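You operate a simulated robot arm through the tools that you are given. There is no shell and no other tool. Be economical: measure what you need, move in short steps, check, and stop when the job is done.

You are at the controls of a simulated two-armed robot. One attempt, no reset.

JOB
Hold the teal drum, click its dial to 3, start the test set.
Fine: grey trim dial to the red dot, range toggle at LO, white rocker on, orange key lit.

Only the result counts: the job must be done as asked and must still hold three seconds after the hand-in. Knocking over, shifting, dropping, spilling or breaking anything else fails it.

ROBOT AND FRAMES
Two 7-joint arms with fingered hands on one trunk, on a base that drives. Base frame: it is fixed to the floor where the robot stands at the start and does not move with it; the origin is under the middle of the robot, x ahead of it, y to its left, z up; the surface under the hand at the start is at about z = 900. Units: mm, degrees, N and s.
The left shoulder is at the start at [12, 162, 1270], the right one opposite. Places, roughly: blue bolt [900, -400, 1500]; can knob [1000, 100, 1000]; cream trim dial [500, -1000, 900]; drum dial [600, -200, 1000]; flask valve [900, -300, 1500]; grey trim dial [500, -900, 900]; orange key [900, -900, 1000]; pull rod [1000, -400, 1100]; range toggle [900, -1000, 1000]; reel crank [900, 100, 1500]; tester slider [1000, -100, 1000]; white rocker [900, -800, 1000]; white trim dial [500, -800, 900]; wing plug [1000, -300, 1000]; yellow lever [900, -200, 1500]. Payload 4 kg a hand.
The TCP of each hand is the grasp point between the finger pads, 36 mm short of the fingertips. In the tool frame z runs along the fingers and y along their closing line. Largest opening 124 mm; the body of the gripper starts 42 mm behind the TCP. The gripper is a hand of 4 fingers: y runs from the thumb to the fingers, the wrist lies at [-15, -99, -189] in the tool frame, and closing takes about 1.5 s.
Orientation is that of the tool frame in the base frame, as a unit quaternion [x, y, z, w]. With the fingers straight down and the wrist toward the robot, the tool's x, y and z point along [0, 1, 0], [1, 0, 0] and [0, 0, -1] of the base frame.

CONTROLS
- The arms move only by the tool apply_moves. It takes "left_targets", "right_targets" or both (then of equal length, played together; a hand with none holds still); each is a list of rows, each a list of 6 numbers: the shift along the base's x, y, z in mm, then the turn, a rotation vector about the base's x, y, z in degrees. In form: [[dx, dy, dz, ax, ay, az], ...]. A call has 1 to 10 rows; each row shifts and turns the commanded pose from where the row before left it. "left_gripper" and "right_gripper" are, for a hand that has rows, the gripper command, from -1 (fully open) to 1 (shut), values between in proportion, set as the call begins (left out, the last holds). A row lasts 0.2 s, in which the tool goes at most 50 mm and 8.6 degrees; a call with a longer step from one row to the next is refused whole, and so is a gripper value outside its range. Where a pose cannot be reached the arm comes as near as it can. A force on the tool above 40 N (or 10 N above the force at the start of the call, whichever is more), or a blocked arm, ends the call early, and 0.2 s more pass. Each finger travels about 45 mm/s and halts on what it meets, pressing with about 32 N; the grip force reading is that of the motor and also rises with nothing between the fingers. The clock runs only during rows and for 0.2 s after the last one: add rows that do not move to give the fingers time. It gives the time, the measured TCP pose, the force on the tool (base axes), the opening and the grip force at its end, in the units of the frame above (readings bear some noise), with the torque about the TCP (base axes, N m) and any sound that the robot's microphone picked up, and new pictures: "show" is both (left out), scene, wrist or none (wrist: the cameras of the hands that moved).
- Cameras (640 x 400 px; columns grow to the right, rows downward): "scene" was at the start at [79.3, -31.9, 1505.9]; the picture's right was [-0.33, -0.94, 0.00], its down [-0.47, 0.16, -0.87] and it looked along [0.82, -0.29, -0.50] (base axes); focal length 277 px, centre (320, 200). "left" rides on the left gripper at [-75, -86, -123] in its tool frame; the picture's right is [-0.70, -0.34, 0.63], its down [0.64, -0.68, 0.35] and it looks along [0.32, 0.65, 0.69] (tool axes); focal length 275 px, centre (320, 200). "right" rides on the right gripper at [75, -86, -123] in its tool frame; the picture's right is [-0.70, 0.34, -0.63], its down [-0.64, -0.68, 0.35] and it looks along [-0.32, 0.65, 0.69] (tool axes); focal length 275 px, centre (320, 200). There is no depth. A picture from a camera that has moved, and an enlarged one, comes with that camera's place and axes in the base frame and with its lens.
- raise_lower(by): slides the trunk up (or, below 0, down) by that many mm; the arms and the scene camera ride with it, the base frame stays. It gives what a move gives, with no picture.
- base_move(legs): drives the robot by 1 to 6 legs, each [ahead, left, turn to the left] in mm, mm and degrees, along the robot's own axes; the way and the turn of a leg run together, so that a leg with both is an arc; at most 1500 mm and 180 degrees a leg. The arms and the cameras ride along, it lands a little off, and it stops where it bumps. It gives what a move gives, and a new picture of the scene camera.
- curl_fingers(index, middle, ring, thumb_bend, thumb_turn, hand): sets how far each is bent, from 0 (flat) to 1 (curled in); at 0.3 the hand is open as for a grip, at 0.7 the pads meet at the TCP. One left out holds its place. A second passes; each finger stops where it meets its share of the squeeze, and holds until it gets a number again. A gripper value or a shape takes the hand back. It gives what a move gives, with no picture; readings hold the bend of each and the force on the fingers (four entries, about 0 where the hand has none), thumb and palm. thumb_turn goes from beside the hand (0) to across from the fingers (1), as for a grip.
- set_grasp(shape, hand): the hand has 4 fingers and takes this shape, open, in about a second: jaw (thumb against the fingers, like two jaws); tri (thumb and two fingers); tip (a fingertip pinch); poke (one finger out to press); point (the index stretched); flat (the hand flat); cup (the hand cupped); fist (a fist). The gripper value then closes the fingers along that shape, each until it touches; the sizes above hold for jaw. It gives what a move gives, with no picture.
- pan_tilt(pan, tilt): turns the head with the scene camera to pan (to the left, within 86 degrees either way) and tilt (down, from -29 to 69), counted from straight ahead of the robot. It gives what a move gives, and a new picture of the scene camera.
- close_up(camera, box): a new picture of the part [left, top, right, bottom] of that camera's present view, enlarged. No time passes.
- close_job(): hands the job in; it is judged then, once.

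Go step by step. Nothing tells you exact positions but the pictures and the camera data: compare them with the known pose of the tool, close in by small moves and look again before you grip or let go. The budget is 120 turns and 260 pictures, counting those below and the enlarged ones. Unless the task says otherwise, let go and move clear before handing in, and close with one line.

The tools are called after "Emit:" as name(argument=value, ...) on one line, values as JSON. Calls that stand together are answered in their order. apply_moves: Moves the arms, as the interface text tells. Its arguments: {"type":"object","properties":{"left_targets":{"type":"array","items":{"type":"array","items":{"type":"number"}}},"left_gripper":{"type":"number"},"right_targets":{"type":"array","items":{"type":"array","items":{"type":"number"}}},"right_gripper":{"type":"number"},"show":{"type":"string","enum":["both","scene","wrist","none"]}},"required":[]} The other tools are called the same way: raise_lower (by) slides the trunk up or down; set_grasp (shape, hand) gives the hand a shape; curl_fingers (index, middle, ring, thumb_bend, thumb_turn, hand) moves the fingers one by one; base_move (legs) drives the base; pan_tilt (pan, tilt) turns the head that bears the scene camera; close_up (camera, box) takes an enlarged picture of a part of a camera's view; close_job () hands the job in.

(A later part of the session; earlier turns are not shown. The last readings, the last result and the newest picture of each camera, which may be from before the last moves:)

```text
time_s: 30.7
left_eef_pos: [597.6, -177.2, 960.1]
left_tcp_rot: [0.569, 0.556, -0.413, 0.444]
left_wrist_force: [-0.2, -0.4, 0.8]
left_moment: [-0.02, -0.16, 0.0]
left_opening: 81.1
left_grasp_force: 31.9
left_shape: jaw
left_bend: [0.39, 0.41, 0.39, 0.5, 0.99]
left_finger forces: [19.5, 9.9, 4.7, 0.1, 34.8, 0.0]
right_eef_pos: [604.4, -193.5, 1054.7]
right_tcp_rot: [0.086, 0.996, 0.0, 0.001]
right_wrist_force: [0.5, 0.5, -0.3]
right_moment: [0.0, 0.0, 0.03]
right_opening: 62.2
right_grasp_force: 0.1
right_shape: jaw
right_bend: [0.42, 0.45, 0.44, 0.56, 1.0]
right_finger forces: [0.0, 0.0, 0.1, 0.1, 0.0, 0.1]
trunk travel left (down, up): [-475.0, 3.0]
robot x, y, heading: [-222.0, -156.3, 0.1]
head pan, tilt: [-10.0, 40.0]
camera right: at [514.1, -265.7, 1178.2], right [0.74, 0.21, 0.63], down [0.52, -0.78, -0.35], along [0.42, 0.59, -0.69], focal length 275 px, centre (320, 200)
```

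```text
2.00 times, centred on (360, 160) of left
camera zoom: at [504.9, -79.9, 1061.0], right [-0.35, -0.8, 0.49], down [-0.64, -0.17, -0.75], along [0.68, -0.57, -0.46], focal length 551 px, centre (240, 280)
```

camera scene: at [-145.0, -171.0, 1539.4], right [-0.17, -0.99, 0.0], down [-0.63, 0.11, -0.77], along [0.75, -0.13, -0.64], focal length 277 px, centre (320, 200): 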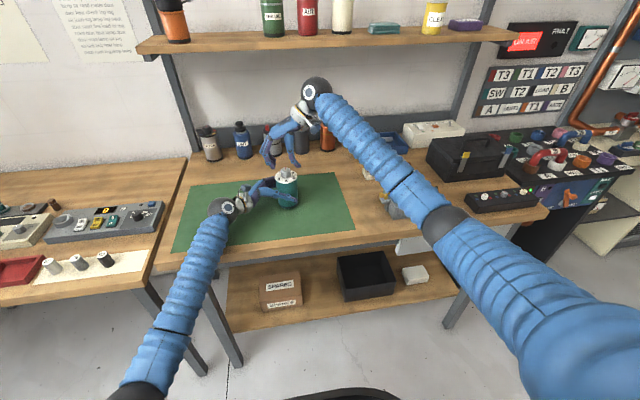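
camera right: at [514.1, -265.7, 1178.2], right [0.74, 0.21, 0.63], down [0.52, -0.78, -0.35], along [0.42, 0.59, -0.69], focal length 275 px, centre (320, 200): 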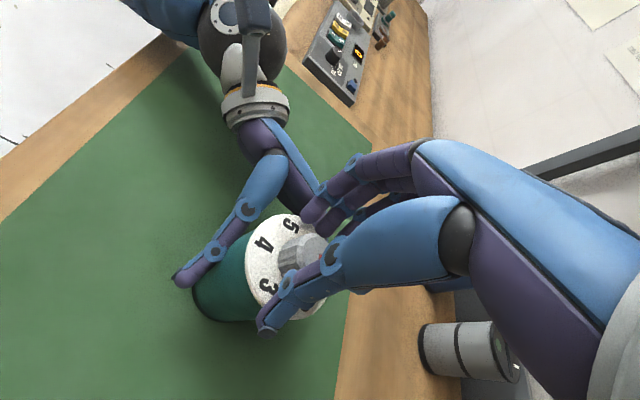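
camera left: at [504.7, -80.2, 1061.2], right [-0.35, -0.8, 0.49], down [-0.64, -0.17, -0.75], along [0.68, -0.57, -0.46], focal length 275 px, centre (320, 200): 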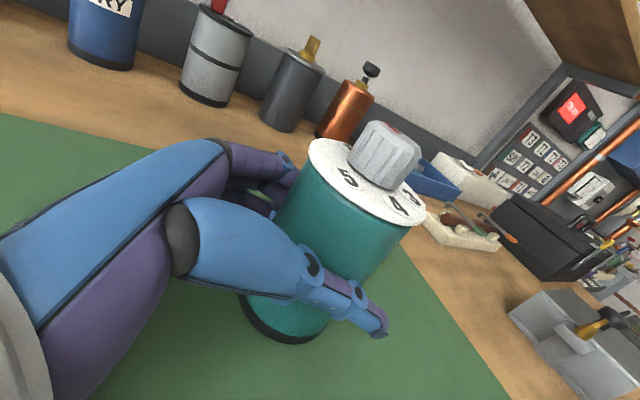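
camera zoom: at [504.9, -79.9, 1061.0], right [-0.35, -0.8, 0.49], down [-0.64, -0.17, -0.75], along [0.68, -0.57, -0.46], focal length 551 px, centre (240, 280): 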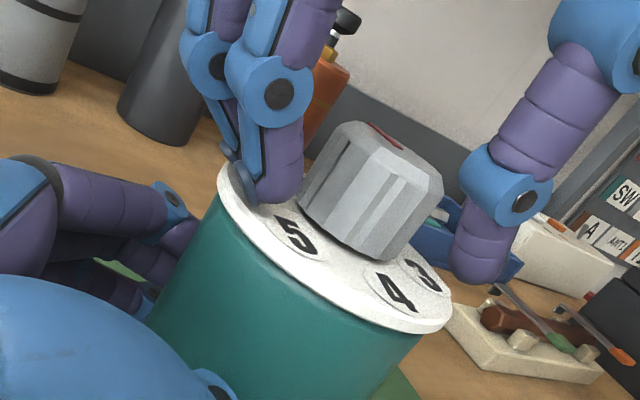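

The fingertips sit just above the plate either side of the knob. I close on it.

Emit:
apply_moves(right_targets=[[0, 0, 2, 0, 0, 0], [0, 0, 0, 0, 0, 0], [0, 0, 0, 0, 0, 0], [0, 0, 0, 0, 0, 0], [0, 0, 0, 0, 0, 0], [0, 0, 0, 0, 0, 0]], right_gripper=1, show="none")

Emit:
close_up(camera="scene", box=[240, 130, 320, 220])

Emit:
close_up(camera="left", box=[240, 60, 480, 260])

```text
time_s: 32.1
left_eef_pos: [598.0, -177.9, 959.9]
left_tcp_rot: [0.569, 0.555, -0.413, 0.445]
left_wrist_force: [2.5, 5.2, 3.8]
left_moment: [-0.14, -0.19, 0.16]
left_opening: 81.7
left_grasp_force: 31.6
left_shape: jaw
left_bend: [0.39, 0.41, 0.39, 0.5, 0.99]
left_finger forces: [18.7, 10.3, 5.0, 0.1, 34.3, 0.0]
right_eef_pos: [603.2, -191.0, 1057.3]
right_tcp_rot: [0.086, 0.996, 0.0, 0.001]
right_wrist_force: [-0.3, -1.0, 3.3]
right_moment: [0.37, -0.09, -0.01]
right_opening: 29.5
right_grasp_force: 32.2
right_shape: jaw
right_bend: [0.55, 0.55, 0.62, 0.63, 1.0]
right_finger forces: [16.8, 13.1, 0.1, 0.0, 32.2, 0.0]
trunk travel left (down, up): [-475.0, 3.0]
robot x, y, heading: [-218.5, -152.7, 0.1]
head pan, tilt: [-10.0, 40.0]
```

```text
4.44 times, centred on (280, 175) of scene
camera zoom: at [-145.4, -170.8, 1539.5], right [-0.17, -0.99, 0.0], down [-0.63, 0.11, -0.77], along [0.75, -0.13, -0.64], focal length 1231 px, centre (498, 311)
```

zoom: 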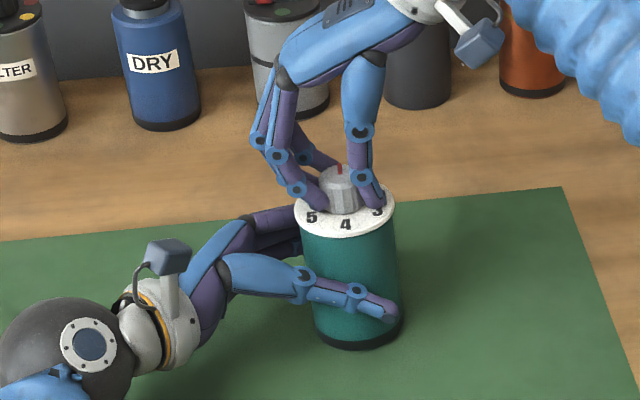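

```text
2.00 times, centred on (360, 160) of left
camera zoom: at [504.8, -79.5, 1061.4], right [-0.35, -0.8, 0.49], down [-0.64, -0.17, -0.75], along [0.68, -0.57, -0.46], focal length 551 px, centre (240, 280)
```

zoom: 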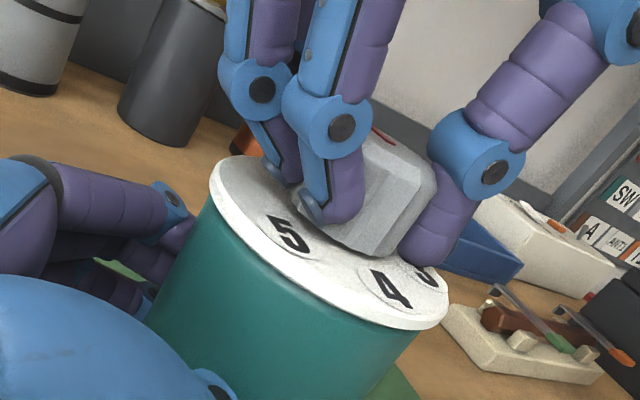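

Two fingers and the thumb hold the knob. I turn it clockwise one click, listening for it.

Emit:
apply_moves(right_targets=[[0, 0, 0, 0, 0, -7.5], [0, 0, 0, 0, 0, -7.5], [0, 0, 0, 0, 0, -7.5], [0, 0, 0, 0, 0, -7.5], [0, 0, 0, 0, 0, -7.5], [0, 0, 0, 0, 0, -7.5], [0, 0, 0, 0, 0, -7.5], [0, 0, 0, 0, 0, -7.5], [0, 0, 0, 0, 0, 0]], show="none")

Emit:
close_up(camera="scene", box=[240, 130, 320, 220])

Emit:
close_up(camera="left", box=[240, 60, 480, 260])

```text
time_s: 34.1
left_eef_pos: [596.2, -179.1, 960.3]
left_tcp_rot: [0.57, 0.555, -0.411, 0.444]
left_wrist_force: [8.0, -16.7, -0.1]
left_moment: [0.13, 0.13, -0.28]
left_opening: 83.6
left_grasp_force: 32.7
left_shape: jaw
left_bend: [0.38, 0.41, 0.38, 0.51, 0.98]
left_finger forces: [26.0, 12.1, 4.9, 0.1, 30.8, 0.1]
right_eef_pos: [604.9, -192.7, 1058.2]
right_tcp_rot: [0.575, 0.818, 0.001, 0.001]
right_wrist_force: [-4.0, 12.4, 15.5]
right_moment: [0.55, -0.42, 0.17]
right_opening: 29.2
right_grasp_force: 32.4
right_shape: jaw
right_bend: [0.55, 0.55, 0.62, 0.63, 1.0]
right_finger forces: [22.5, 11.8, 0.0, 0.0, 35.7, 0.0]
trunk travel left (down, up): [-475.0, 3.0]
robot x, y, heading: [-216.6, -154.2, 0.1]
head pan, tilt: [-10.0, 40.0]
```

```text
4.44 times, centred on (280, 175) of scene
camera zoom: at [-146.0, -171.7, 1539.5], right [-0.17, -0.99, 0.0], down [-0.63, 0.11, -0.77], along [0.75, -0.13, -0.64], focal length 1231 px, centre (498, 311)
```

zoom: 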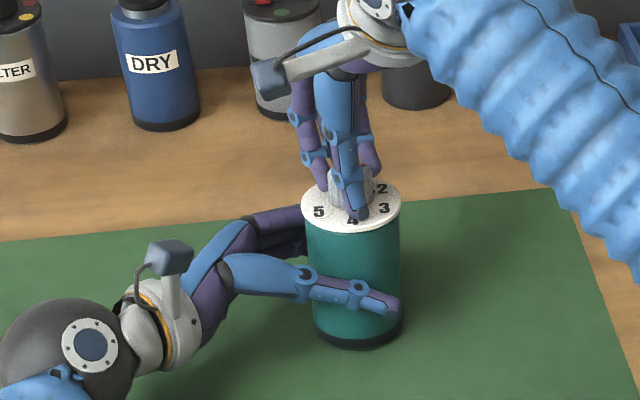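

```text
2.00 times, centred on (360, 160) of left
camera zoom: at [504.1, -81.2, 1061.4], right [-0.35, -0.8, 0.49], down [-0.64, -0.17, -0.75], along [0.68, -0.58, -0.46], focal length 551 px, centre (240, 280)
```

zoom: 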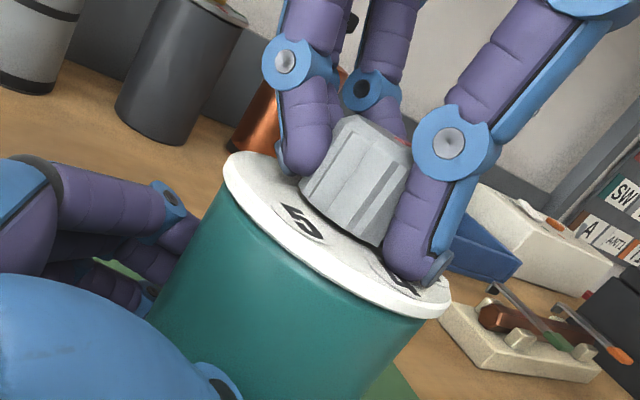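

No click was reported and the pointer is hidden, so I check through the right-hand camera.

Emit:
close_up(camera="right", box=[220, 170, 380, 330])

Emit:
close_up(camera="left", box=[330, 90, 430, 180])

```text
2.50 times, centred on (300, 250) of right
camera zoom: at [496.4, -152.9, 1181.1], right [0.55, -0.54, 0.64], down [-0.42, -0.84, -0.35], along [0.72, -0.07, -0.69], focal length 688 px, centre (370, 75)
```

zoom: 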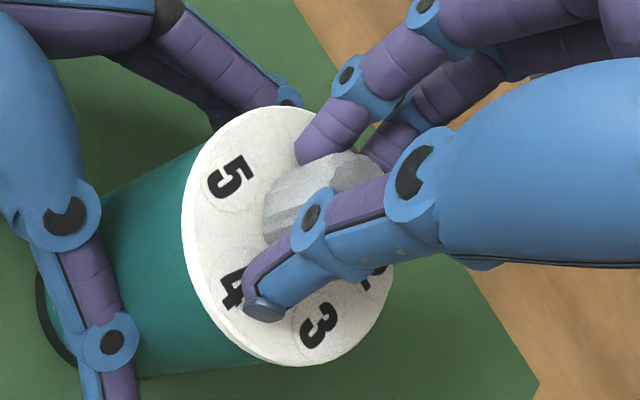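

```text
4.44 times, centred on (380, 135) of left
camera zoom: at [504.1, -81.2, 1061.4], right [-0.35, -0.8, 0.49], down [-0.64, -0.17, -0.75], along [0.68, -0.58, -0.46], focal length 1224 px, centre (53, 489)
```

zoom: 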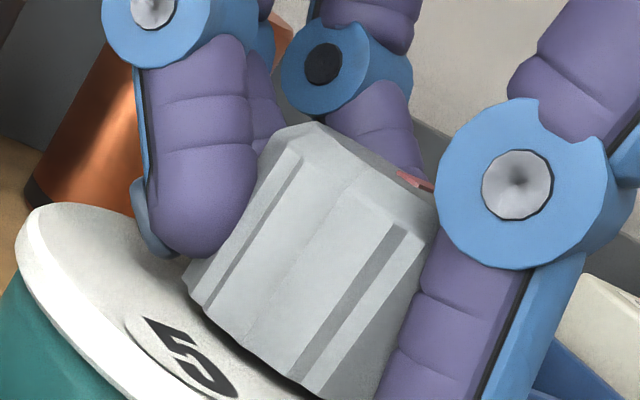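

The pointer has turned with the hand toward 2. I go on by another 60°.

Emit:
apply_moves(right_targets=[[0, 0, 0, 0, 0, -7.5], [0, 0, 0, 0, 0, -7.5], [0, 0, 0, 0, 0, -7.5], [0, 0, 0, 0, 0, -7.5], [0, 0, 0, 0, 0, -7.5], [0, 0, 0, 0, 0, -7.5], [0, 0, 0, 0, 0, -7.5], [0, 0, 0, 0, 0, -7.5], [0, 0, 0, 0, 0, 0]], show="none")

Emit:
close_up(camera="scene", box=[240, 130, 320, 220])

Emit:
close_up(camera="right", box=[220, 170, 380, 330])

```text
time_s: 36.1
left_eef_pos: [596.1, -180.0, 961.0]
left_tcp_rot: [0.57, 0.555, -0.412, 0.445]
left_wrist_force: [-6.1, -24.2, -0.7]
left_moment: [0.13, -0.21, -0.5]
left_opening: 81.4
left_grasp_force: 32.4
left_shape: jaw
left_bend: [0.4, 0.42, 0.39, 0.51, 0.98]
left_finger forces: [24.9, 9.7, 3.9, 0.1, 35.6, 0.0]
right_eef_pos: [601.0, -191.5, 1059.1]
right_tcp_rot: [0.906, 0.423, 0.002, 0.001]
right_wrist_force: [5.7, 17.2, 24.9]
right_moment: [0.28, -0.36, 0.25]
right_opening: 28.6
right_grasp_force: 31.9
right_shape: jaw
right_bend: [0.55, 0.55, 0.62, 0.63, 1.0]
right_finger forces: [21.6, 9.9, 0.1, 0.0, 45.9, 0.0]
trunk travel left (down, up): [-475.0, 3.0]
robot x, y, heading: [-217.1, -158.6, 0.0]
head pan, tilt: [-10.0, 40.0]
```

```text
4.44 times, centred on (280, 175) of scene
camera zoom: at [-147.4, -171.9, 1539.6], right [-0.17, -0.99, 0.0], down [-0.63, 0.11, -0.77], along [0.76, -0.13, -0.64], focal length 1231 px, centre (498, 311)
```

zoom: 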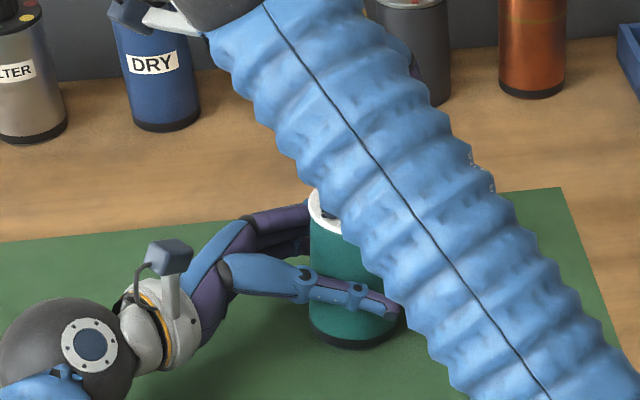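

```text
2.50 times, centred on (300, 250) of right
camera zoom: at [583.7, -81.5, 1182.5], right [-0.19, -0.75, 0.63], down [-0.94, -0.06, -0.35], along [0.3, -0.66, -0.69], focal length 688 px, centre (370, 75)
```

zoom: 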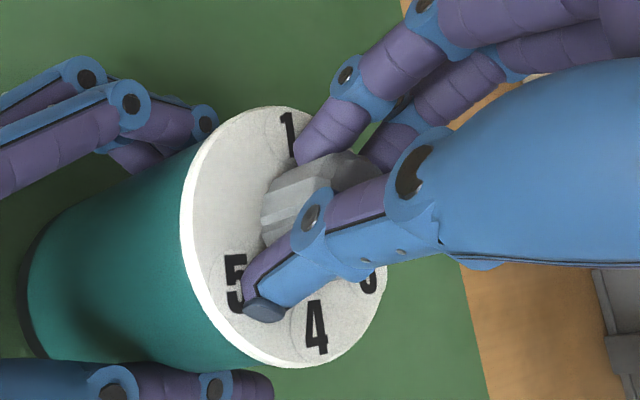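

The plate stayed put while the hand turned 120° in all. I open the right hand, lift off and look where the pointer settled.

Emit:
apply_moves(right_targets=[[0, 0, 0, 0, 0, 0], [0, 0, 0, 0, 0, 0], [0, 0, 0, 0, 0, 0], [0, 0, 0, 0, 0, 0], [0, 0, 0, 0, 0, 0], [0, 0, 15, 0, 0, 0], [0, 0, 25, 0, 0, 0], [0, 0, 30, 0, 0, 0], [0, 0, 0, 0, 0, 0]], right_gripper=-0.2, show="wrist")

Emit:
close_up(camera="right", box=[160, 210, 320, 330])

```text
time_s: 38.1
left_eef_pos: [597.3, -178.7, 959.8]
left_tcp_rot: [0.569, 0.556, -0.412, 0.444]
left_wrist_force: [0.1, 2.2, 3.1]
left_moment: [-0.02, -0.16, 0.07]
left_opening: 80.7
left_grasp_force: 32.2
left_shape: jaw
left_bend: [0.39, 0.42, 0.39, 0.5, 0.99]
left_finger forces: [19.1, 9.3, 4.5, 0.1, 34.1, 0.1]
right_eef_pos: [605.2, -192.0, 1125.8]
right_tcp_rot: [0.907, 0.422, -0.001, 0.001]
right_wrist_force: [0.7, 0.2, -0.1]
right_moment: [-0.01, -0.01, 0.03]
right_opening: 73.7
right_grasp_force: 0.1
right_shape: jaw
right_bend: [0.38, 0.42, 0.4, 0.53, 0.99]
right_finger forces: [0.0, 0.0, 0.0, 0.0, 0.1, 0.0]
trunk travel left (down, up): [-475.0, 3.0]
robot x, y, heading: [-220.3, -156.7, 0.1]
head pan, tilt: [-10.0, 40.0]
camera right: at [586.8, -81.4, 1249.8], right [-0.19, -0.75, 0.63], down [-0.94, -0.06, -0.35], along [0.29, -0.66, -0.69], focal length 275 px, centre (320, 200)
```

right: 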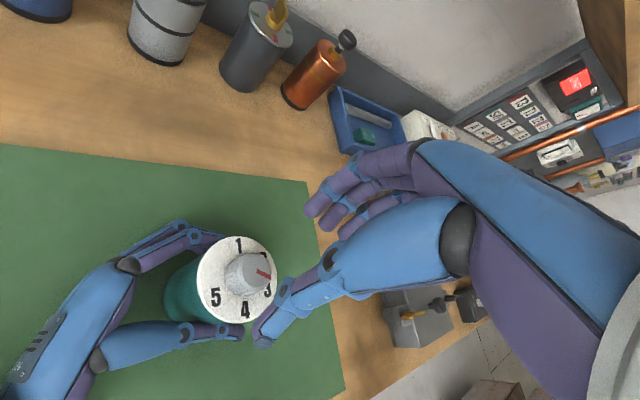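

```text
3.33 times, centred on (240, 270) of right
camera zoom: at [586.8, -81.4, 1249.8], right [-0.19, -0.75, 0.63], down [-0.94, -0.06, -0.35], along [0.29, -0.66, -0.69], focal length 918 px, centre (587, -33)
```

zoom: 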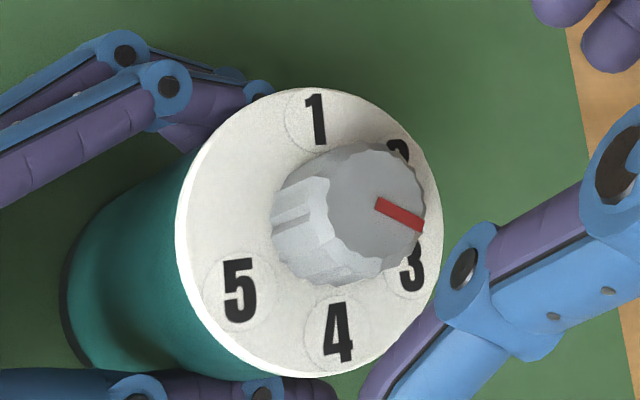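

The pointer stands on 3. I raise the right hand clear and release the drum with the left, drawing it back along its own axis.

Emit:
apply_moves(right_targets=[[0, 0, 30, 0, 0, 0], [0, -10, 40, 0, 0, 0], [0, -20, 40, 0, 0, 0], [0, -30, 30, 0, 0, 0], [0, -40, 20, 0, 0, 0], [0, -40, 0, 0, 0, 0], [0, -40, 0, 0, 0, 0], [0, -40, 0, 0, 0, 0]], show="none")

Emit:
apply_moves(left_targets=[[0, 0, 0, 0, 0, 0], [0, 0, 0, 0, 0, 0], [0, 0, 0, 0, 0, 0], [0, 0, 0, 0, 0, 0], [0, 0, 0, 0, 0, 0], [0, 0, 0, 0, 0, 0], [0, 0, 0, 0, 0, 0], [0, 0, 0, 0, 0, 0]], left_gripper=-1, show="both")

```text
time_s: 39.9
left_eef_pos: [598.0, -178.3, 960.7]
left_tcp_rot: [0.569, 0.556, -0.412, 0.445]
left_wrist_force: [0.0, -0.4, 2.4]
left_moment: [-0.07, -0.16, 0.04]
left_opening: 80.8
left_grasp_force: 31.8
left_shape: jaw
left_bend: [0.39, 0.42, 0.39, 0.5, 0.99]
left_finger forces: [18.9, 9.7, 4.4, 0.0, 34.0, 0.0]
right_eef_pos: [605.8, -414.9, 1287.6]
right_tcp_rot: [0.906, 0.423, -0.001, 0.0]
right_wrist_force: [0.2, 0.0, 0.5]
right_moment: [0.0, 0.0, -0.03]
right_opening: 74.0
right_grasp_force: 0.0
right_shape: jaw
right_bend: [0.38, 0.42, 0.4, 0.53, 0.99]
right_finger forces: [0.1, 0.0, 0.0, 0.0, 0.0, 0.0]
trunk travel left (down, up): [-475.0, 3.0]
robot x, y, heading: [-219.2, -154.7, -0.1]
head pan, tilt: [-10.0, 40.0]
```

```text
time_s: 41.7
left_eef_pos: [597.0, -178.5, 960.6]
left_tcp_rot: [0.569, 0.556, -0.413, 0.444]
left_wrist_force: [0.0, 0.0, 0.0]
left_moment: [0.01, -0.03, -0.01]
left_opening: 123.8
left_grasp_force: 0.0
left_shape: jaw
left_bend: [0.3, 0.3, 0.3, 0.3, 0.98]
left_finger forces: [0.1, 0.0, 0.0, 0.0, 0.0, 0.1]
right_eef_pos: [605.1, -413.0, 1288.0]
right_tcp_rot: [0.906, 0.424, 0.001, 0.001]
right_wrist_force: [0.1, -0.7, 0.1]
right_moment: [-0.01, -0.03, 0.0]
right_opening: 74.1
right_grasp_force: 0.0
right_shape: jaw
right_bend: [0.38, 0.42, 0.4, 0.53, 0.99]
right_finger forces: [0.1, 0.0, 0.0, 0.0, 0.0, 0.0]
trunk travel left (down, up): [-475.0, 3.0]
robot x, y, heading: [-220.7, -154.9, 0.2]
head pan, tilt: [-10.0, 40.0]
camera scene: at [-144.9, -171.0, 1539.4], right [-0.17, -0.99, 0.0], down [-0.63, 0.11, -0.77], along [0.75, -0.13, -0.64], focal length 277 px, centre (320, 200)
camera left: at [505.0, -79.9, 1060.9], right [-0.35, -0.8, 0.49], down [-0.64, -0.17, -0.74], along [0.68, -0.57, -0.46], focal length 275 px, centre (320, 200)
```

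scene: 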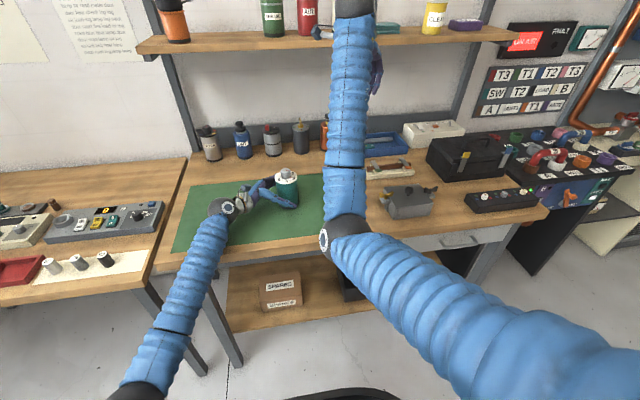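
left: 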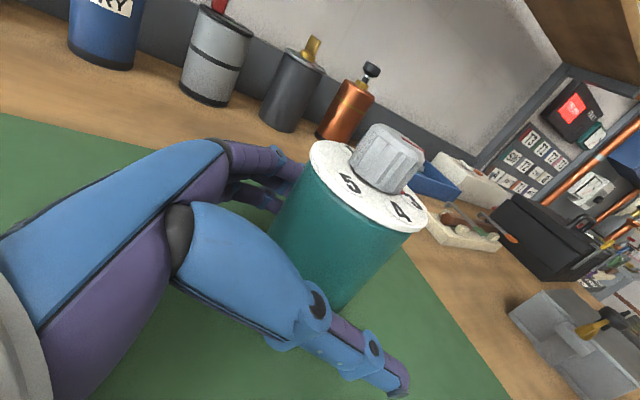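

The drum stands free. I withdraw the left hand and raise it, and bring the right hand back to straight.

Emit:
apply_moves(left_targets=[[0, 24, 7, 0, 0, 0], [0, 29, 8, 0, 0, 0], [0, 29, 8, 0, 0, 0], [0, 29, 8, 0, 0, 0], [0, 29, 8, 0, 0, 0], [0, 10, 45, 0, 0, 0], [0, 0, 48, 0, 0, 0], [0, 0, 48, 0, 0, 0], [0, 0, 48, 0, 0, 0], [0, 0, 48, 0, 0, 0]], right_targets=[[0, 0, 0, 0, 0, 0], [0, 0, 0, 0, 0, 4], [0, 0, 0, 0, 0, 4], [0, 0, 0, 0, 0, 4], [0, 0, 0, 0, 0, 4], [0, 0, 0, 0, 0, 4], [0, 0, 0, 0, 0, 5], [0, 0, 0, 0, 0, 5], [0, 0, 0, 0, 0, 5], [0, 0, 0, 0, 0, 5]], show="none")

Emit:
pan_tilt(pan=-45, tilt=25)

```text
time_s: 43.9
left_eef_pos: [598.2, -28.2, 1237.4]
left_tcp_rot: [0.569, 0.556, -0.412, 0.444]
left_wrist_force: [0.1, -0.2, -0.5]
left_moment: [0.02, 0.01, -0.01]
left_opening: 124.0
left_grasp_force: 0.0
left_shape: jaw
left_bend: [0.3, 0.3, 0.3, 0.3, 0.98]
left_finger forces: [0.1, 0.1, 0.1, 0.0, 0.0, 0.0]
right_eef_pos: [604.4, -412.0, 1288.6]
right_tcp_rot: [0.707, 0.707, 0.001, 0.0]
right_wrist_force: [1.1, 0.3, -0.3]
right_moment: [0.01, -0.02, -0.01]
right_opening: 74.0
right_grasp_force: 0.0
right_shape: jaw
right_bend: [0.38, 0.42, 0.4, 0.53, 0.99]
right_finger forces: [0.0, 0.1, 0.0, 0.0, 0.0, 0.0]
trunk travel left (down, up): [-475.0, 3.0]
robot x, y, heading: [-218.2, -155.4, -0.0]
head pan, tilt: [-10.0, 40.0]
```

```text
time_s: 45.0
left_eef_pos: [597.6, -27.1, 1235.2]
left_tcp_rot: [0.569, 0.556, -0.412, 0.444]
left_wrist_force: [0.7, 0.1, -0.8]
left_moment: [0.0, 0.01, 0.0]
left_opening: 123.8
left_grasp_force: 0.1
left_shape: jaw
left_bend: [0.3, 0.3, 0.3, 0.3, 0.98]
left_finger forces: [0.0, 0.0, 0.1, 0.0, 0.1, 0.0]
right_eef_pos: [603.5, -412.3, 1288.6]
right_tcp_rot: [0.707, 0.707, -0.001, 0.0]
right_wrist_force: [-0.1, 0.0, -0.3]
right_moment: [-0.01, 0.02, 0.02]
right_opening: 74.1
right_grasp_force: 0.0
right_shape: jaw
right_bend: [0.38, 0.42, 0.4, 0.53, 0.99]
right_finger forces: [0.0, 0.0, 0.0, 0.0, 0.1, 0.0]
trunk travel left (down, up): [-475.0, 3.0]
robot x, y, heading: [-223.1, -155.9, 0.1]
head pan, tilt: [-45.0, 25.0]
camera scene: at [-163.3, -221.4, 1562.7], right [-0.71, -0.71, 0.0], down [-0.3, 0.3, -0.91], along [0.64, -0.64, -0.42], focal length 277 px, centre (320, 200)
```

scene: 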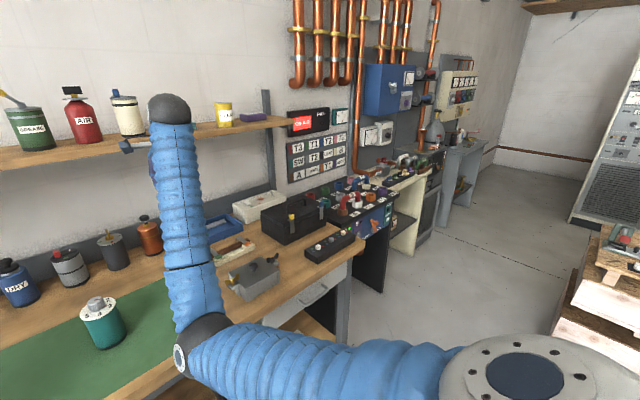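

The drum stands well with the dial on 3. Now I drive to the right to face the test set.

Emit:
base_move(legs=[[0, -650, 0]])

Emit:
pan_tilt(pan=-8, tilt=35)

```text
time_s: 48.6
left_eef_pos: [601.2, -668.7, 1235.9]
left_tcp_rot: [0.565, 0.561, -0.409, 0.447]
left_wrist_force: [0.3, 0.1, 0.0]
left_moment: [0.01, -0.01, 0.0]
left_opening: 123.6
left_grasp_force: 0.0
left_shape: jaw
left_bend: [0.3, 0.3, 0.3, 0.3, 0.98]
left_finger forces: [0.1, 0.0, 0.0, 0.0, 0.1, 0.0]
right_eef_pos: [614.7, -1053.5, 1287.9]
right_tcp_rot: [0.702, 0.712, 0.001, 0.001]
right_wrist_force: [-1.0, -0.9, -0.2]
right_moment: [0.03, 0.01, 0.02]
right_opening: 74.2
right_grasp_force: 0.0
right_shape: jaw
right_bend: [0.38, 0.42, 0.4, 0.53, 0.99]
right_finger forces: [0.0, 0.0, 0.1, 0.1, 0.1, 0.0]
trunk travel left (down, up): [-475.0, 3.0]
robot x, y, heading: [-212.5, -807.7, 1.0]
head pan, tilt: [-45.0, 25.0]
camera scene: at [-156.4, -873.6, 1562.7], right [-0.7, -0.72, 0.0], down [-0.3, 0.29, -0.91], along [0.65, -0.63, -0.42], focal length 277 px, centre (320, 200)
```

scene: 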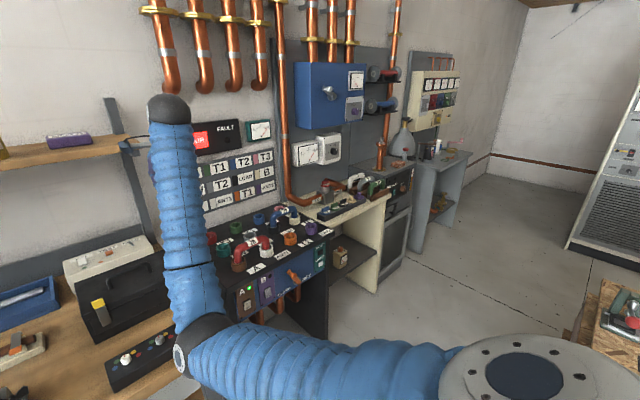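

```text
time_s: 49.6
left_eef_pos: [601.9, -668.7, 1236.5]
left_tcp_rot: [0.565, 0.559, -0.409, 0.447]
left_wrist_force: [0.5, -0.7, -0.2]
left_moment: [0.0, 0.0, 0.01]
left_opening: 124.0
left_grasp_force: 0.1
left_shape: jaw
left_bend: [0.3, 0.3, 0.3, 0.3, 0.98]
left_finger forces: [0.1, 0.0, 0.0, 0.1, 0.0, 0.0]
right_eef_pos: [615.1, -1053.4, 1288.1]
right_tcp_rot: [0.701, 0.713, -0.001, 0.001]
right_wrist_force: [-0.2, -0.2, -0.1]
right_moment: [-0.02, -0.01, 0.0]
right_opening: 74.2
right_grasp_force: 0.0
right_shape: jaw
right_bend: [0.38, 0.42, 0.4, 0.53, 0.99]
right_finger forces: [0.1, 0.1, 0.0, 0.0, 0.0, 0.0]
trunk travel left (down, up): [-475.0, 3.0]
robot x, y, heading: [-211.6, -807.1, 0.9]
head pan, tilt: [-8.0, 35.0]
camera scene: at [-135.2, -820.1, 1547.0], right [-0.12, -0.99, 0.0], down [-0.57, 0.07, -0.82], along [0.81, -0.1, -0.57], focal length 277 px, centre (320, 200)
```

scene: 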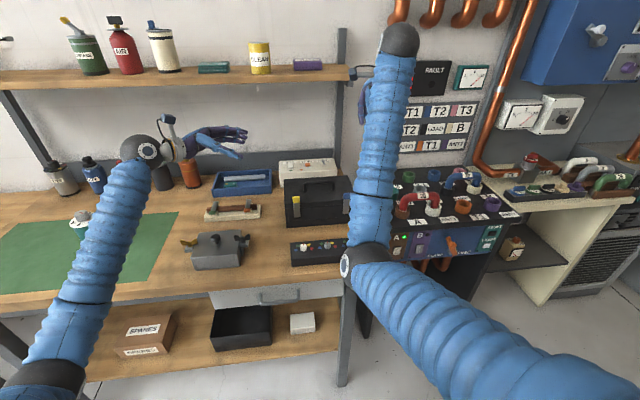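

I look closer at the black trim block and the test set's front.

Emit:
close_up(camera="scene", box=[270, 220, 370, 280])

Emit:
close_up(camera="scene", box=[360, 150, 540, 270])

Emit:
close_up(camera="right", box=[0, 0, 640, 400])

```text
6.40 times, centred on (320, 250) of scene
camera zoom: at [-135.2, -820.1, 1547.0], right [-0.12, -0.99, 0.0], down [-0.57, 0.07, -0.82], along [0.81, -0.1, -0.57], focal length 1772 px, centre (320, -120)
```

zoom: 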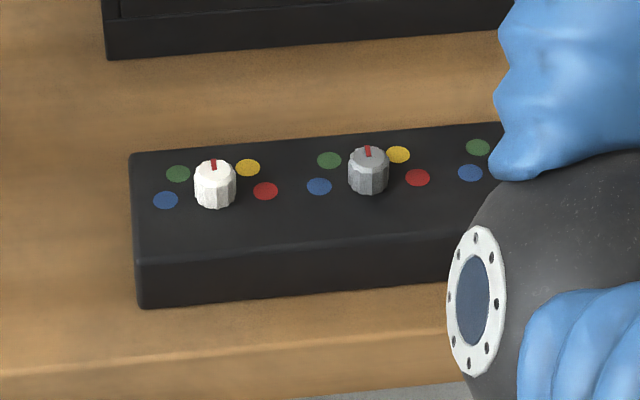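

```text
3.33 times, centred on (450, 210) of scene
camera zoom: at [-135.2, -820.1, 1547.0], right [-0.12, -0.99, 0.0], down [-0.57, 0.07, -0.82], along [0.81, -0.1, -0.57], focal length 923 px, centre (-113, 167)
```

zoom: 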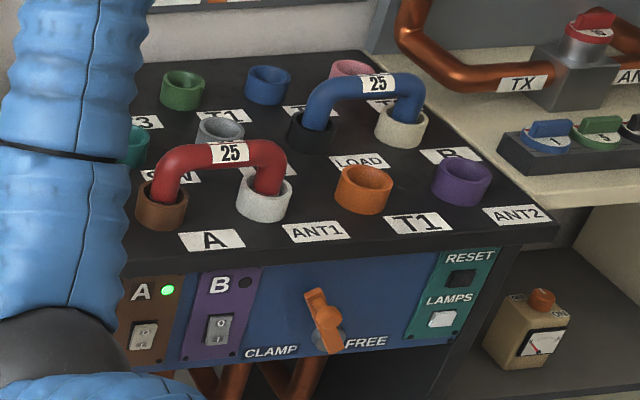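

```text
1.00 times, centred on (320, 200) of right (not enlarged: the box is as wide or as high as the picture)
camera zoom: at [526.2, -980.9, 1411.0], right [0.35, -0.69, 0.63], down [-0.67, -0.66, -0.35], along [0.65, -0.31, -0.69], focal length 275 px, centre (320, 200)
```

zoom: 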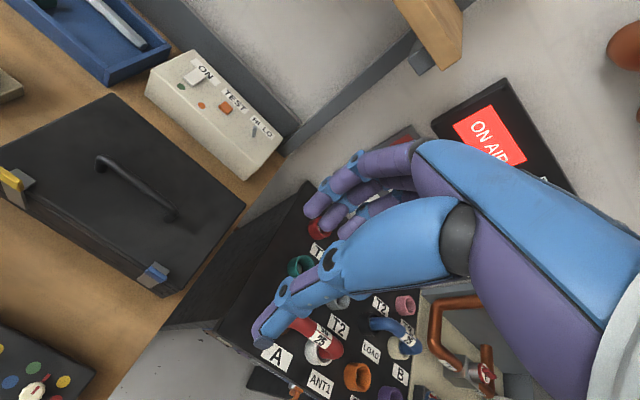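

The test set is the cream box behind the toolbox (ON rocker, orange TEST key, HI/LO toggle). I zoom in on it.

Emit:
close_up(camera="right", box=[140, 40, 300, 190])

Emit:
close_up(camera="scene", box=[260, 140, 360, 270])

```text
2.67 times, centred on (220, 115) of right
camera zoom: at [526.2, -980.9, 1411.0], right [0.35, -0.69, 0.63], down [-0.67, -0.66, -0.35], along [0.65, -0.31, -0.69], focal length 734 px, centre (587, 427)
```

zoom: 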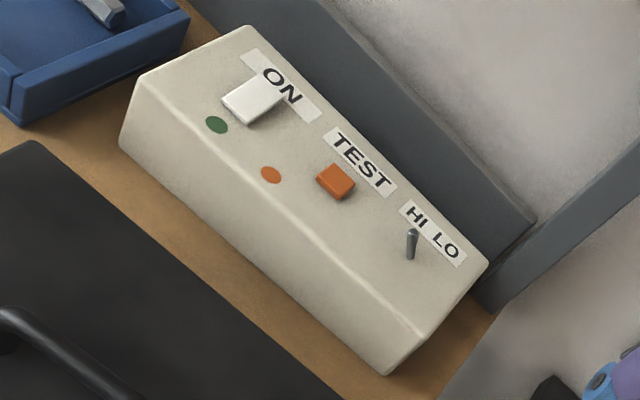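

```text
3.08 times, centred on (310, 205) of scene
camera zoom: at [-135.2, -820.1, 1547.0], right [-0.12, -0.99, 0.0], down [-0.57, 0.07, -0.82], along [0.81, -0.1, -0.57], focal length 852 px, centre (351, 185)
```

zoom: 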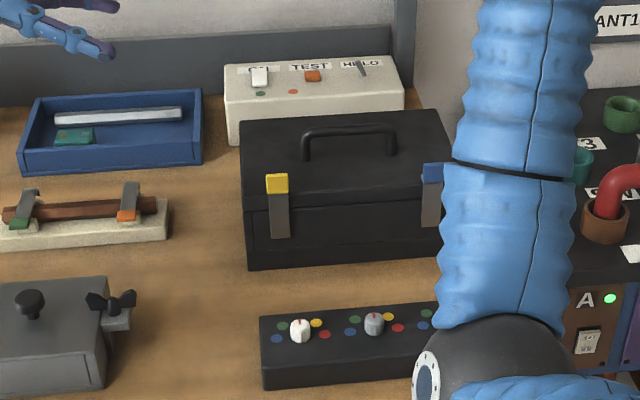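

The grey dial's centre is about [466, -918] with its top at z≈963; the pointer faces +x and the red dot is at -90°. The test set's controls are at x≈937: rocker y≈-825, key y≈-900, toggle y≈-975 leaning to HI. First the dial: right hand above it, yawed +45°.

Emit:
apply_moves(right_targets=[[-18.6, 17, -22, 0, 0, 5.5], [-18.6, 17, -22, 0, 0, 5.5], [-18.6, 17, -22, 0, 0, 5.5], [-18.6, 17, -22, 0, 0, 5.5], [-18.6, 17, -22, 0, 0, 5.5], [-18.6, 17, -22, 0, 0, 5.5], [-18.6, 17, -22, 0, 0, 5.5], [-18.6, 17, -22, 0, 0, 5.5], [0, 0, 0, 0, 0, 0]], show="both")

```text
time_s: 51.8
left_eef_pos: [602.7, -668.7, 1235.9]
left_tcp_rot: [0.565, 0.561, -0.408, 0.447]
left_wrist_force: [-0.4, -0.3, -0.1]
left_moment: [-0.03, -0.02, -0.01]
left_opening: 123.6
left_grasp_force: 0.1
left_shape: jaw
left_bend: [0.3, 0.3, 0.3, 0.3, 0.98]
left_finger forces: [0.1, 0.0, 0.0, 0.1, 0.0, 0.0]
right_eef_pos: [541.3, -1071.9, 1171.8]
right_tcp_rot: [0.544, 0.839, -0.013, 0.02]
right_wrist_force: [0.8, 1.4, 0.7]
right_moment: [-0.02, 0.01, 0.0]
right_opening: 74.2
right_grasp_force: 0.1
right_shape: jaw
right_bend: [0.38, 0.42, 0.4, 0.53, 0.99]
right_finger forces: [0.0, 0.1, 0.0, 0.0, 0.1, 0.1]
right hand out of reach, approached as far as the arm can: row 4, 5, 6, 7, 8
trunk travel left (down, up): [-475.0, 3.0]
robot x, y, heading: [-214.8, -811.4, 0.8]
head pan, tilt: [-8.0, 35.0]
stopped in row 9 (right hand): the arm was blocked; the commanded pose is now the measured one
camera scene: at [-135.2, -819.9, 1546.9], right [-0.12, -0.99, 0.0], down [-0.57, 0.07, -0.82], along [0.81, -0.1, -0.57], focal length 277 px, centre (320, 200)
camera right: at [428.9, -1034.6, 1292.8], right [0.58, -0.47, 0.67], down [-0.35, -0.88, -0.32], along [0.73, -0.05, -0.68], focal length 275 px, centre (320, 200)
```

scene: 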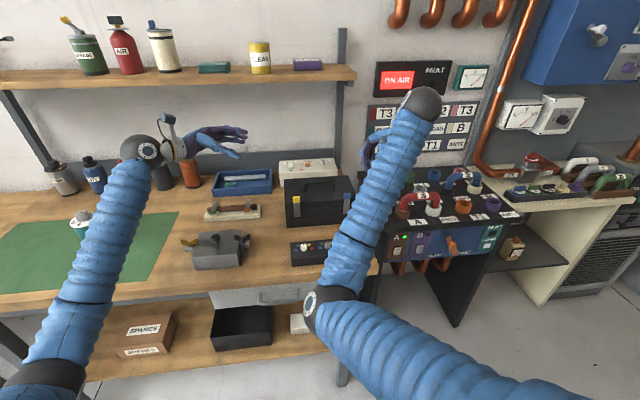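
right: 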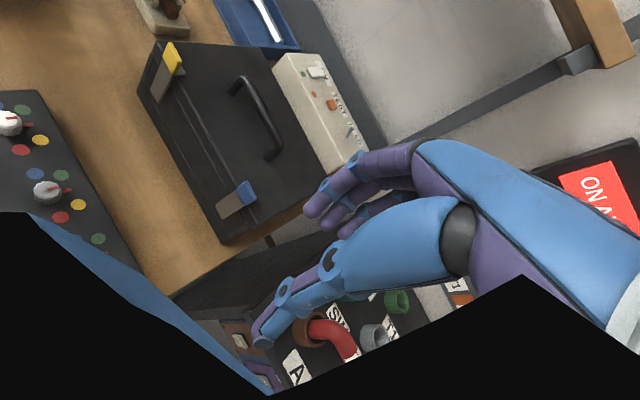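

The right arm ran into a joint limit with its elbow folded inward. I straighten the hand, lift it out and to the right to unfold the elbow.

Emit:
apply_moves(right_targets=[[0, -10, 25, 0, 0, -5], [0, -10, 25, 0, 0, -5], [0, -15, 25, 0, 0, -5], [0, -20, 25, 0, 0, -5], [0, -25, 20, 0, 0, -5], [0, -30, 10, 0, 0, -4], [0, -40, 0, 0, 0, 0], [0, -40, 0, 0, 0, 0], [0, -40, 0, 0, 0, 0], [0, 0, 0, 0, 0, 0]], show="scene")

```text
time_s: 54.0
left_eef_pos: [602.4, -667.0, 1236.1]
left_tcp_rot: [0.564, 0.56, -0.409, 0.448]
left_wrist_force: [0.3, 0.0, -0.3]
left_moment: [0.0, -0.02, -0.04]
left_opening: 123.9
left_grasp_force: 0.1
left_shape: jaw
left_bend: [0.3, 0.3, 0.3, 0.3, 0.98]
left_finger forces: [0.0, 0.1, 0.1, 0.0, 0.0, 0.1]
right_eef_pos: [541.0, -1300.2, 1303.0]
right_tcp_rot: [0.736, 0.676, -0.017, 0.015]
right_wrist_force: [0.7, 0.8, -0.1]
right_moment: [-0.01, -0.01, -0.01]
right_opening: 74.3
right_grasp_force: 0.0
right_shape: jaw
right_bend: [0.38, 0.42, 0.4, 0.53, 0.99]
right_finger forces: [0.0, 0.0, 0.0, 0.1, 0.0, 0.0]
trunk travel left (down, up): [-475.0, 3.0]
robot x, y, heading: [-215.1, -807.3, 0.9]
head pan, tilt: [-8.0, 35.0]
camera scene: at [-135.2, -818.5, 1546.9], right [-0.12, -0.99, 0.0], down [-0.57, 0.07, -0.82], along [0.81, -0.1, -0.57], focal length 277 px, centre (320, 200)
```

scene: 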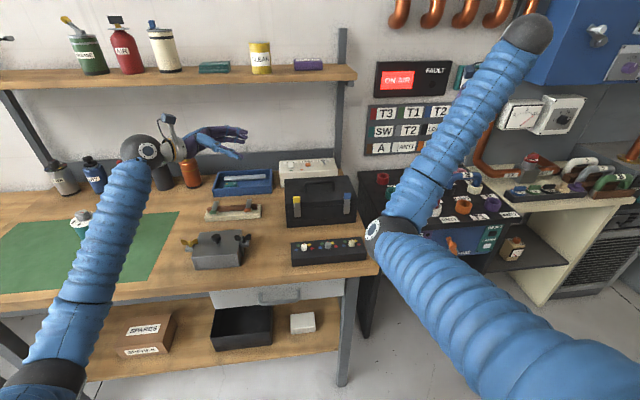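

The elbow is still inboard. I move the hand further out in front, turning it to +80°, as the elbow stood well outboard in that pose at the drum.

Emit:
apply_moves(right_targets=[[15, 20, 0, 0, 0, 0], [15, 25, 0, 0, 0, 5], [15, 30, 0, 0, 0, 8], [15, 30, 0, 0, 0, 8], [15, 30, 0, 0, 0, 8], [15, 30, 0, 0, 0, 8], [15, 30, 0, 0, 0, 8], [10, 30, 0, 0, 0, 8], [0, 30, 0, 0, 0, 8], [0, 0, 0, 0, 0, 8]], show="scene")

```text
time_s: 56.2
left_eef_pos: [601.7, -668.6, 1237.3]
left_tcp_rot: [0.565, 0.561, -0.408, 0.448]
left_wrist_force: [0.6, -0.1, 0.1]
left_moment: [0.0, 0.0, -0.02]
left_opening: 123.8
left_grasp_force: 0.0
left_shape: jaw
left_bend: [0.3, 0.3, 0.3, 0.3, 0.98]
left_finger forces: [0.0, 0.0, 0.1, 0.1, 0.1, 0.0]
right_eef_pos: [681.9, -1050.1, 1298.2]
right_tcp_rot: [0.222, 0.975, -0.007, 0.022]
right_wrist_force: [0.2, -0.3, -0.9]
right_moment: [-0.02, 0.03, 0.0]
right_opening: 74.5
right_grasp_force: 0.0
right_shape: jaw
right_bend: [0.38, 0.42, 0.4, 0.53, 0.99]
right_finger forces: [0.0, 0.0, 0.0, 0.1, 0.1, 0.0]
right hand out of reach, approached as far as the arm can: row 9, 10
trunk travel left (down, up): [-475.0, 3.0]
robot x, y, heading: [-212.2, -806.6, 1.0]
head pan, tilt: [-8.0, 35.0]
camera scene: at [-135.5, -820.1, 1547.0], right [-0.12, -0.99, 0.0], down [-0.57, 0.07, -0.82], along [0.81, -0.1, -0.57], focal length 277 px, centre (320, 200)
```

scene: 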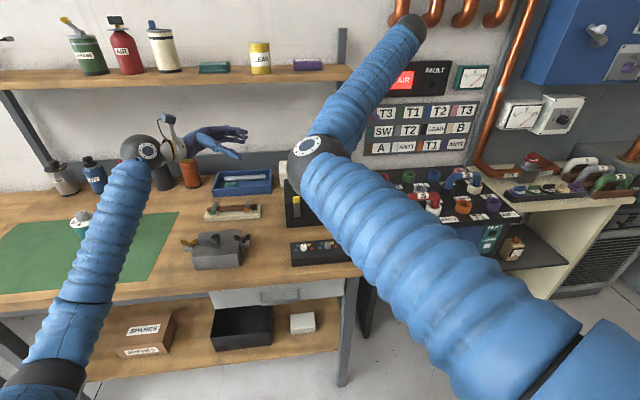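

The elbow is still on the wrong side. I bring the hand further inboard, as at the drum, to let the elbow swing out, and move the left hand away to make room.

Emit:
apply_moves(right_targets=[[-7, 20, 0, 0, 0, 0], [-7, 20, 0, 0, 0, 0], [-7, 20, 0, 0, 0, 0], [-7, 20, 0, 0, 0, 0], [-7, 20, 0, 0, 0, 0], [-7, 20, 0, 0, 0, 0], [-7, 20, 0, 0, 0, 0], [-7, 20, 0, 0, 0, 0], [-7, 20, 0, 0, 0, 0], [-7, 20, 0, 0, 0, 0]], left_targets=[[-10, 25, 0, 0, 0, 0], [-10, 25, 0, 0, 0, 0], [-10, 25, 0, 0, 0, 0], [-10, 25, 0, 0, 0, 0], [-10, 25, 0, 0, 0, 0], [-10, 25, 0, 0, 0, 0], [-10, 25, 0, 0, 0, 0], [-10, 25, 0, 0, 0, 0], [-10, 0, 0, 0, 0, 0], [0, 0, 0, 0, 0, 0]], show="scene")

```text
time_s: 58.4
left_eef_pos: [513.4, -466.0, 1237.6]
left_tcp_rot: [0.564, 0.559, -0.41, 0.449]
left_wrist_force: [0.4, 0.4, 0.3]
left_moment: [0.0, 0.01, 0.02]
left_opening: 123.5
left_grasp_force: 0.1
left_shape: jaw
left_bend: [0.3, 0.3, 0.3, 0.3, 0.98]
left_finger forces: [0.1, 0.0, 0.1, 0.0, 0.0, 0.1]
right_eef_pos: [671.1, -851.7, 1293.7]
right_tcp_rot: [0.224, 0.974, -0.008, 0.022]
right_wrist_force: [0.1, 0.2, 0.1]
right_moment: [-0.06, -0.02, -0.02]
right_opening: 74.2
right_grasp_force: 0.0
right_shape: jaw
right_bend: [0.38, 0.42, 0.4, 0.53, 0.99]
right_finger forces: [0.0, 0.0, 0.0, 0.0, 0.0, 0.0]
right hand out of reach, approached as far as the arm can: row 1, 2, 3, 4, 5, 6, 7
trunk travel left (down, up): [-475.0, 3.0]
robot x, y, heading: [-215.9, -805.0, 1.2]
head pan, tilt: [-8.0, 35.0]
camera scene: at [-136.3, -815.9, 1547.1], right [-0.12, -0.99, 0.0], down [-0.57, 0.07, -0.82], along [0.81, -0.1, -0.57], focal length 277 px, centre (320, 200)
```

scene: 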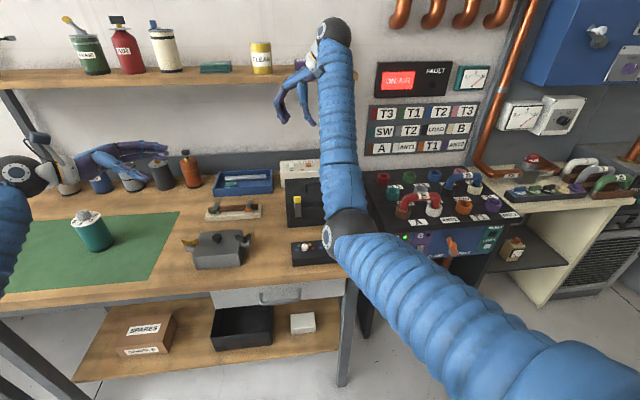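

The arm is free again at yaw 64°. From here I go straight to above the grey dial.

Emit:
apply_moves(right_targets=[[-25, -8, -10, 0, 0, 0], [-25, -8, -20, 0, 0, 0], [-25, -8, -20, 0, 0, 0], [-25, -8, -25, 0, 0, 0], [-25, -8, -25, 0, 0, 0], [-25, -8, -25, 0, 0, 0], [-25, -8, -25, 0, 0, 0], [-25, -8, -25, 0, 0, 0], [0, 0, 0, 0, 0, 0]], show="both")

```text
time_s: 60.4
left_eef_pos: [513.9, -468.7, 1238.2]
left_tcp_rot: [0.564, 0.561, -0.409, 0.448]
left_wrist_force: [0.2, 0.5, -0.2]
left_moment: [-0.01, 0.02, 0.01]
left_opening: 123.5
left_grasp_force: 0.0
left_shape: jaw
left_bend: [0.3, 0.3, 0.3, 0.3, 0.98]
left_finger forces: [0.0, 0.0, 0.1, 0.0, 0.0, 0.1]
right_eef_pos: [469.8, -915.3, 1115.9]
right_tcp_rot: [0.224, 0.974, -0.005, 0.021]
right_wrist_force: [0.0, -0.1, -0.6]
right_moment: [0.01, 0.03, -0.02]
right_opening: 74.5
right_grasp_force: 0.0
right_shape: jaw
right_bend: [0.38, 0.42, 0.4, 0.53, 0.99]
right_finger forces: [0.0, 0.0, 0.0, 0.0, 0.0, 0.0]
trunk travel left (down, up): [-475.0, 3.0]
robot x, y, heading: [-214.2, -809.6, 0.9]
head pan, tilt: [-8.0, 35.0]
camera scene: at [-134.8, -818.8, 1547.0], right [-0.12, -0.99, 0.0], down [-0.57, 0.07, -0.82], along [0.81, -0.1, -0.57], focal length 277 px, centre (320, 200)
camera right: at [359.7, -959.8, 1236.2], right [0.75, 0.01, 0.66], down [0.3, -0.9, -0.32], along [0.59, 0.43, -0.68], focal length 275 px, centre (320, 200)
```

scene: 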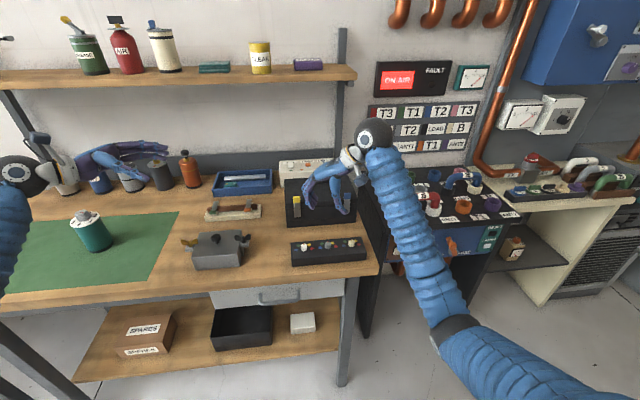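
right: 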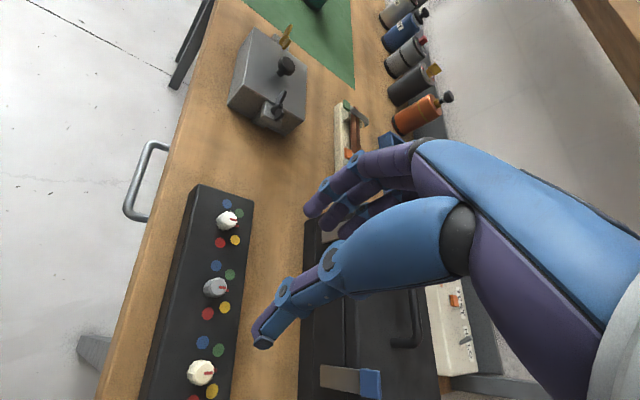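

The arm is well posed now. I zoom on the grey dial and level the hand.

Emit:
apply_moves(right_targets=[[0, 0, -10, 1.1, 2.2, 0], [0, 0, 0, 0, 0, 0]], show="none")

Emit:
close_up(camera="right", box=[165, 235, 265, 335])

Emit:
close_up(camera="scene", box=[280, 220, 380, 280])

```text
time_s: 61.0
left_eef_pos: [513.7, -469.3, 1238.2]
left_tcp_rot: [0.564, 0.56, -0.409, 0.448]
left_wrist_force: [-0.1, -0.5, -0.1]
left_moment: [0.02, -0.02, 0.0]
left_opening: 123.7
left_grasp_force: 0.1
left_shape: jaw
left_bend: [0.3, 0.3, 0.3, 0.3, 0.98]
left_finger forces: [0.0, 0.0, 0.0, 0.0, 0.0, 0.1]
right_eef_pos: [470.3, -916.8, 1106.8]
right_tcp_rot: [0.222, 0.975, -0.001, 0.001]
right_wrist_force: [-0.3, -0.3, 0.0]
right_moment: [-0.07, 0.0, 0.02]
right_opening: 74.5
right_grasp_force: 0.1
right_shape: jaw
right_bend: [0.38, 0.42, 0.4, 0.53, 0.99]
right_finger forces: [0.1, 0.1, 0.0, 0.1, 0.1, 0.0]
trunk travel left (down, up): [-475.0, 3.0]
robot x, y, heading: [-210.7, -806.1, 0.7]
head pan, tilt: [-8.0, 35.0]
```

```text
4.00 times, centred on (215, 285) of right
camera zoom: at [364.0, -963.1, 1229.4], right [0.77, 0.0, 0.63], down [0.28, -0.89, -0.34], along [0.57, 0.45, -0.69], focal length 1101 px, centre (740, -140)
```

zoom: 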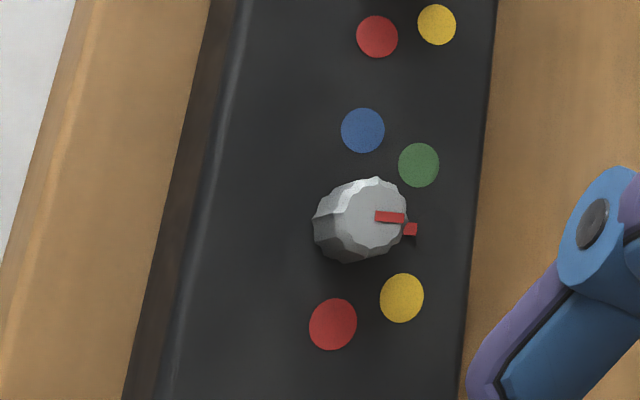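

```text
6.40 times, centred on (330, 250) of scene
camera zoom: at [-135.5, -819.3, 1547.0], right [-0.12, -0.99, 0.0], down [-0.57, 0.07, -0.82], along [0.81, -0.1, -0.57], focal length 1772 px, centre (256, -120)
```

zoom: 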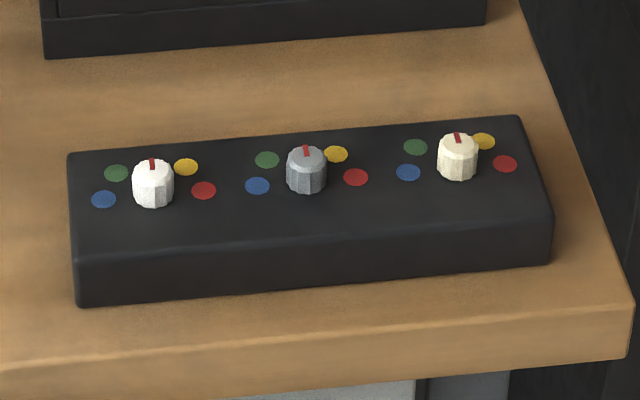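

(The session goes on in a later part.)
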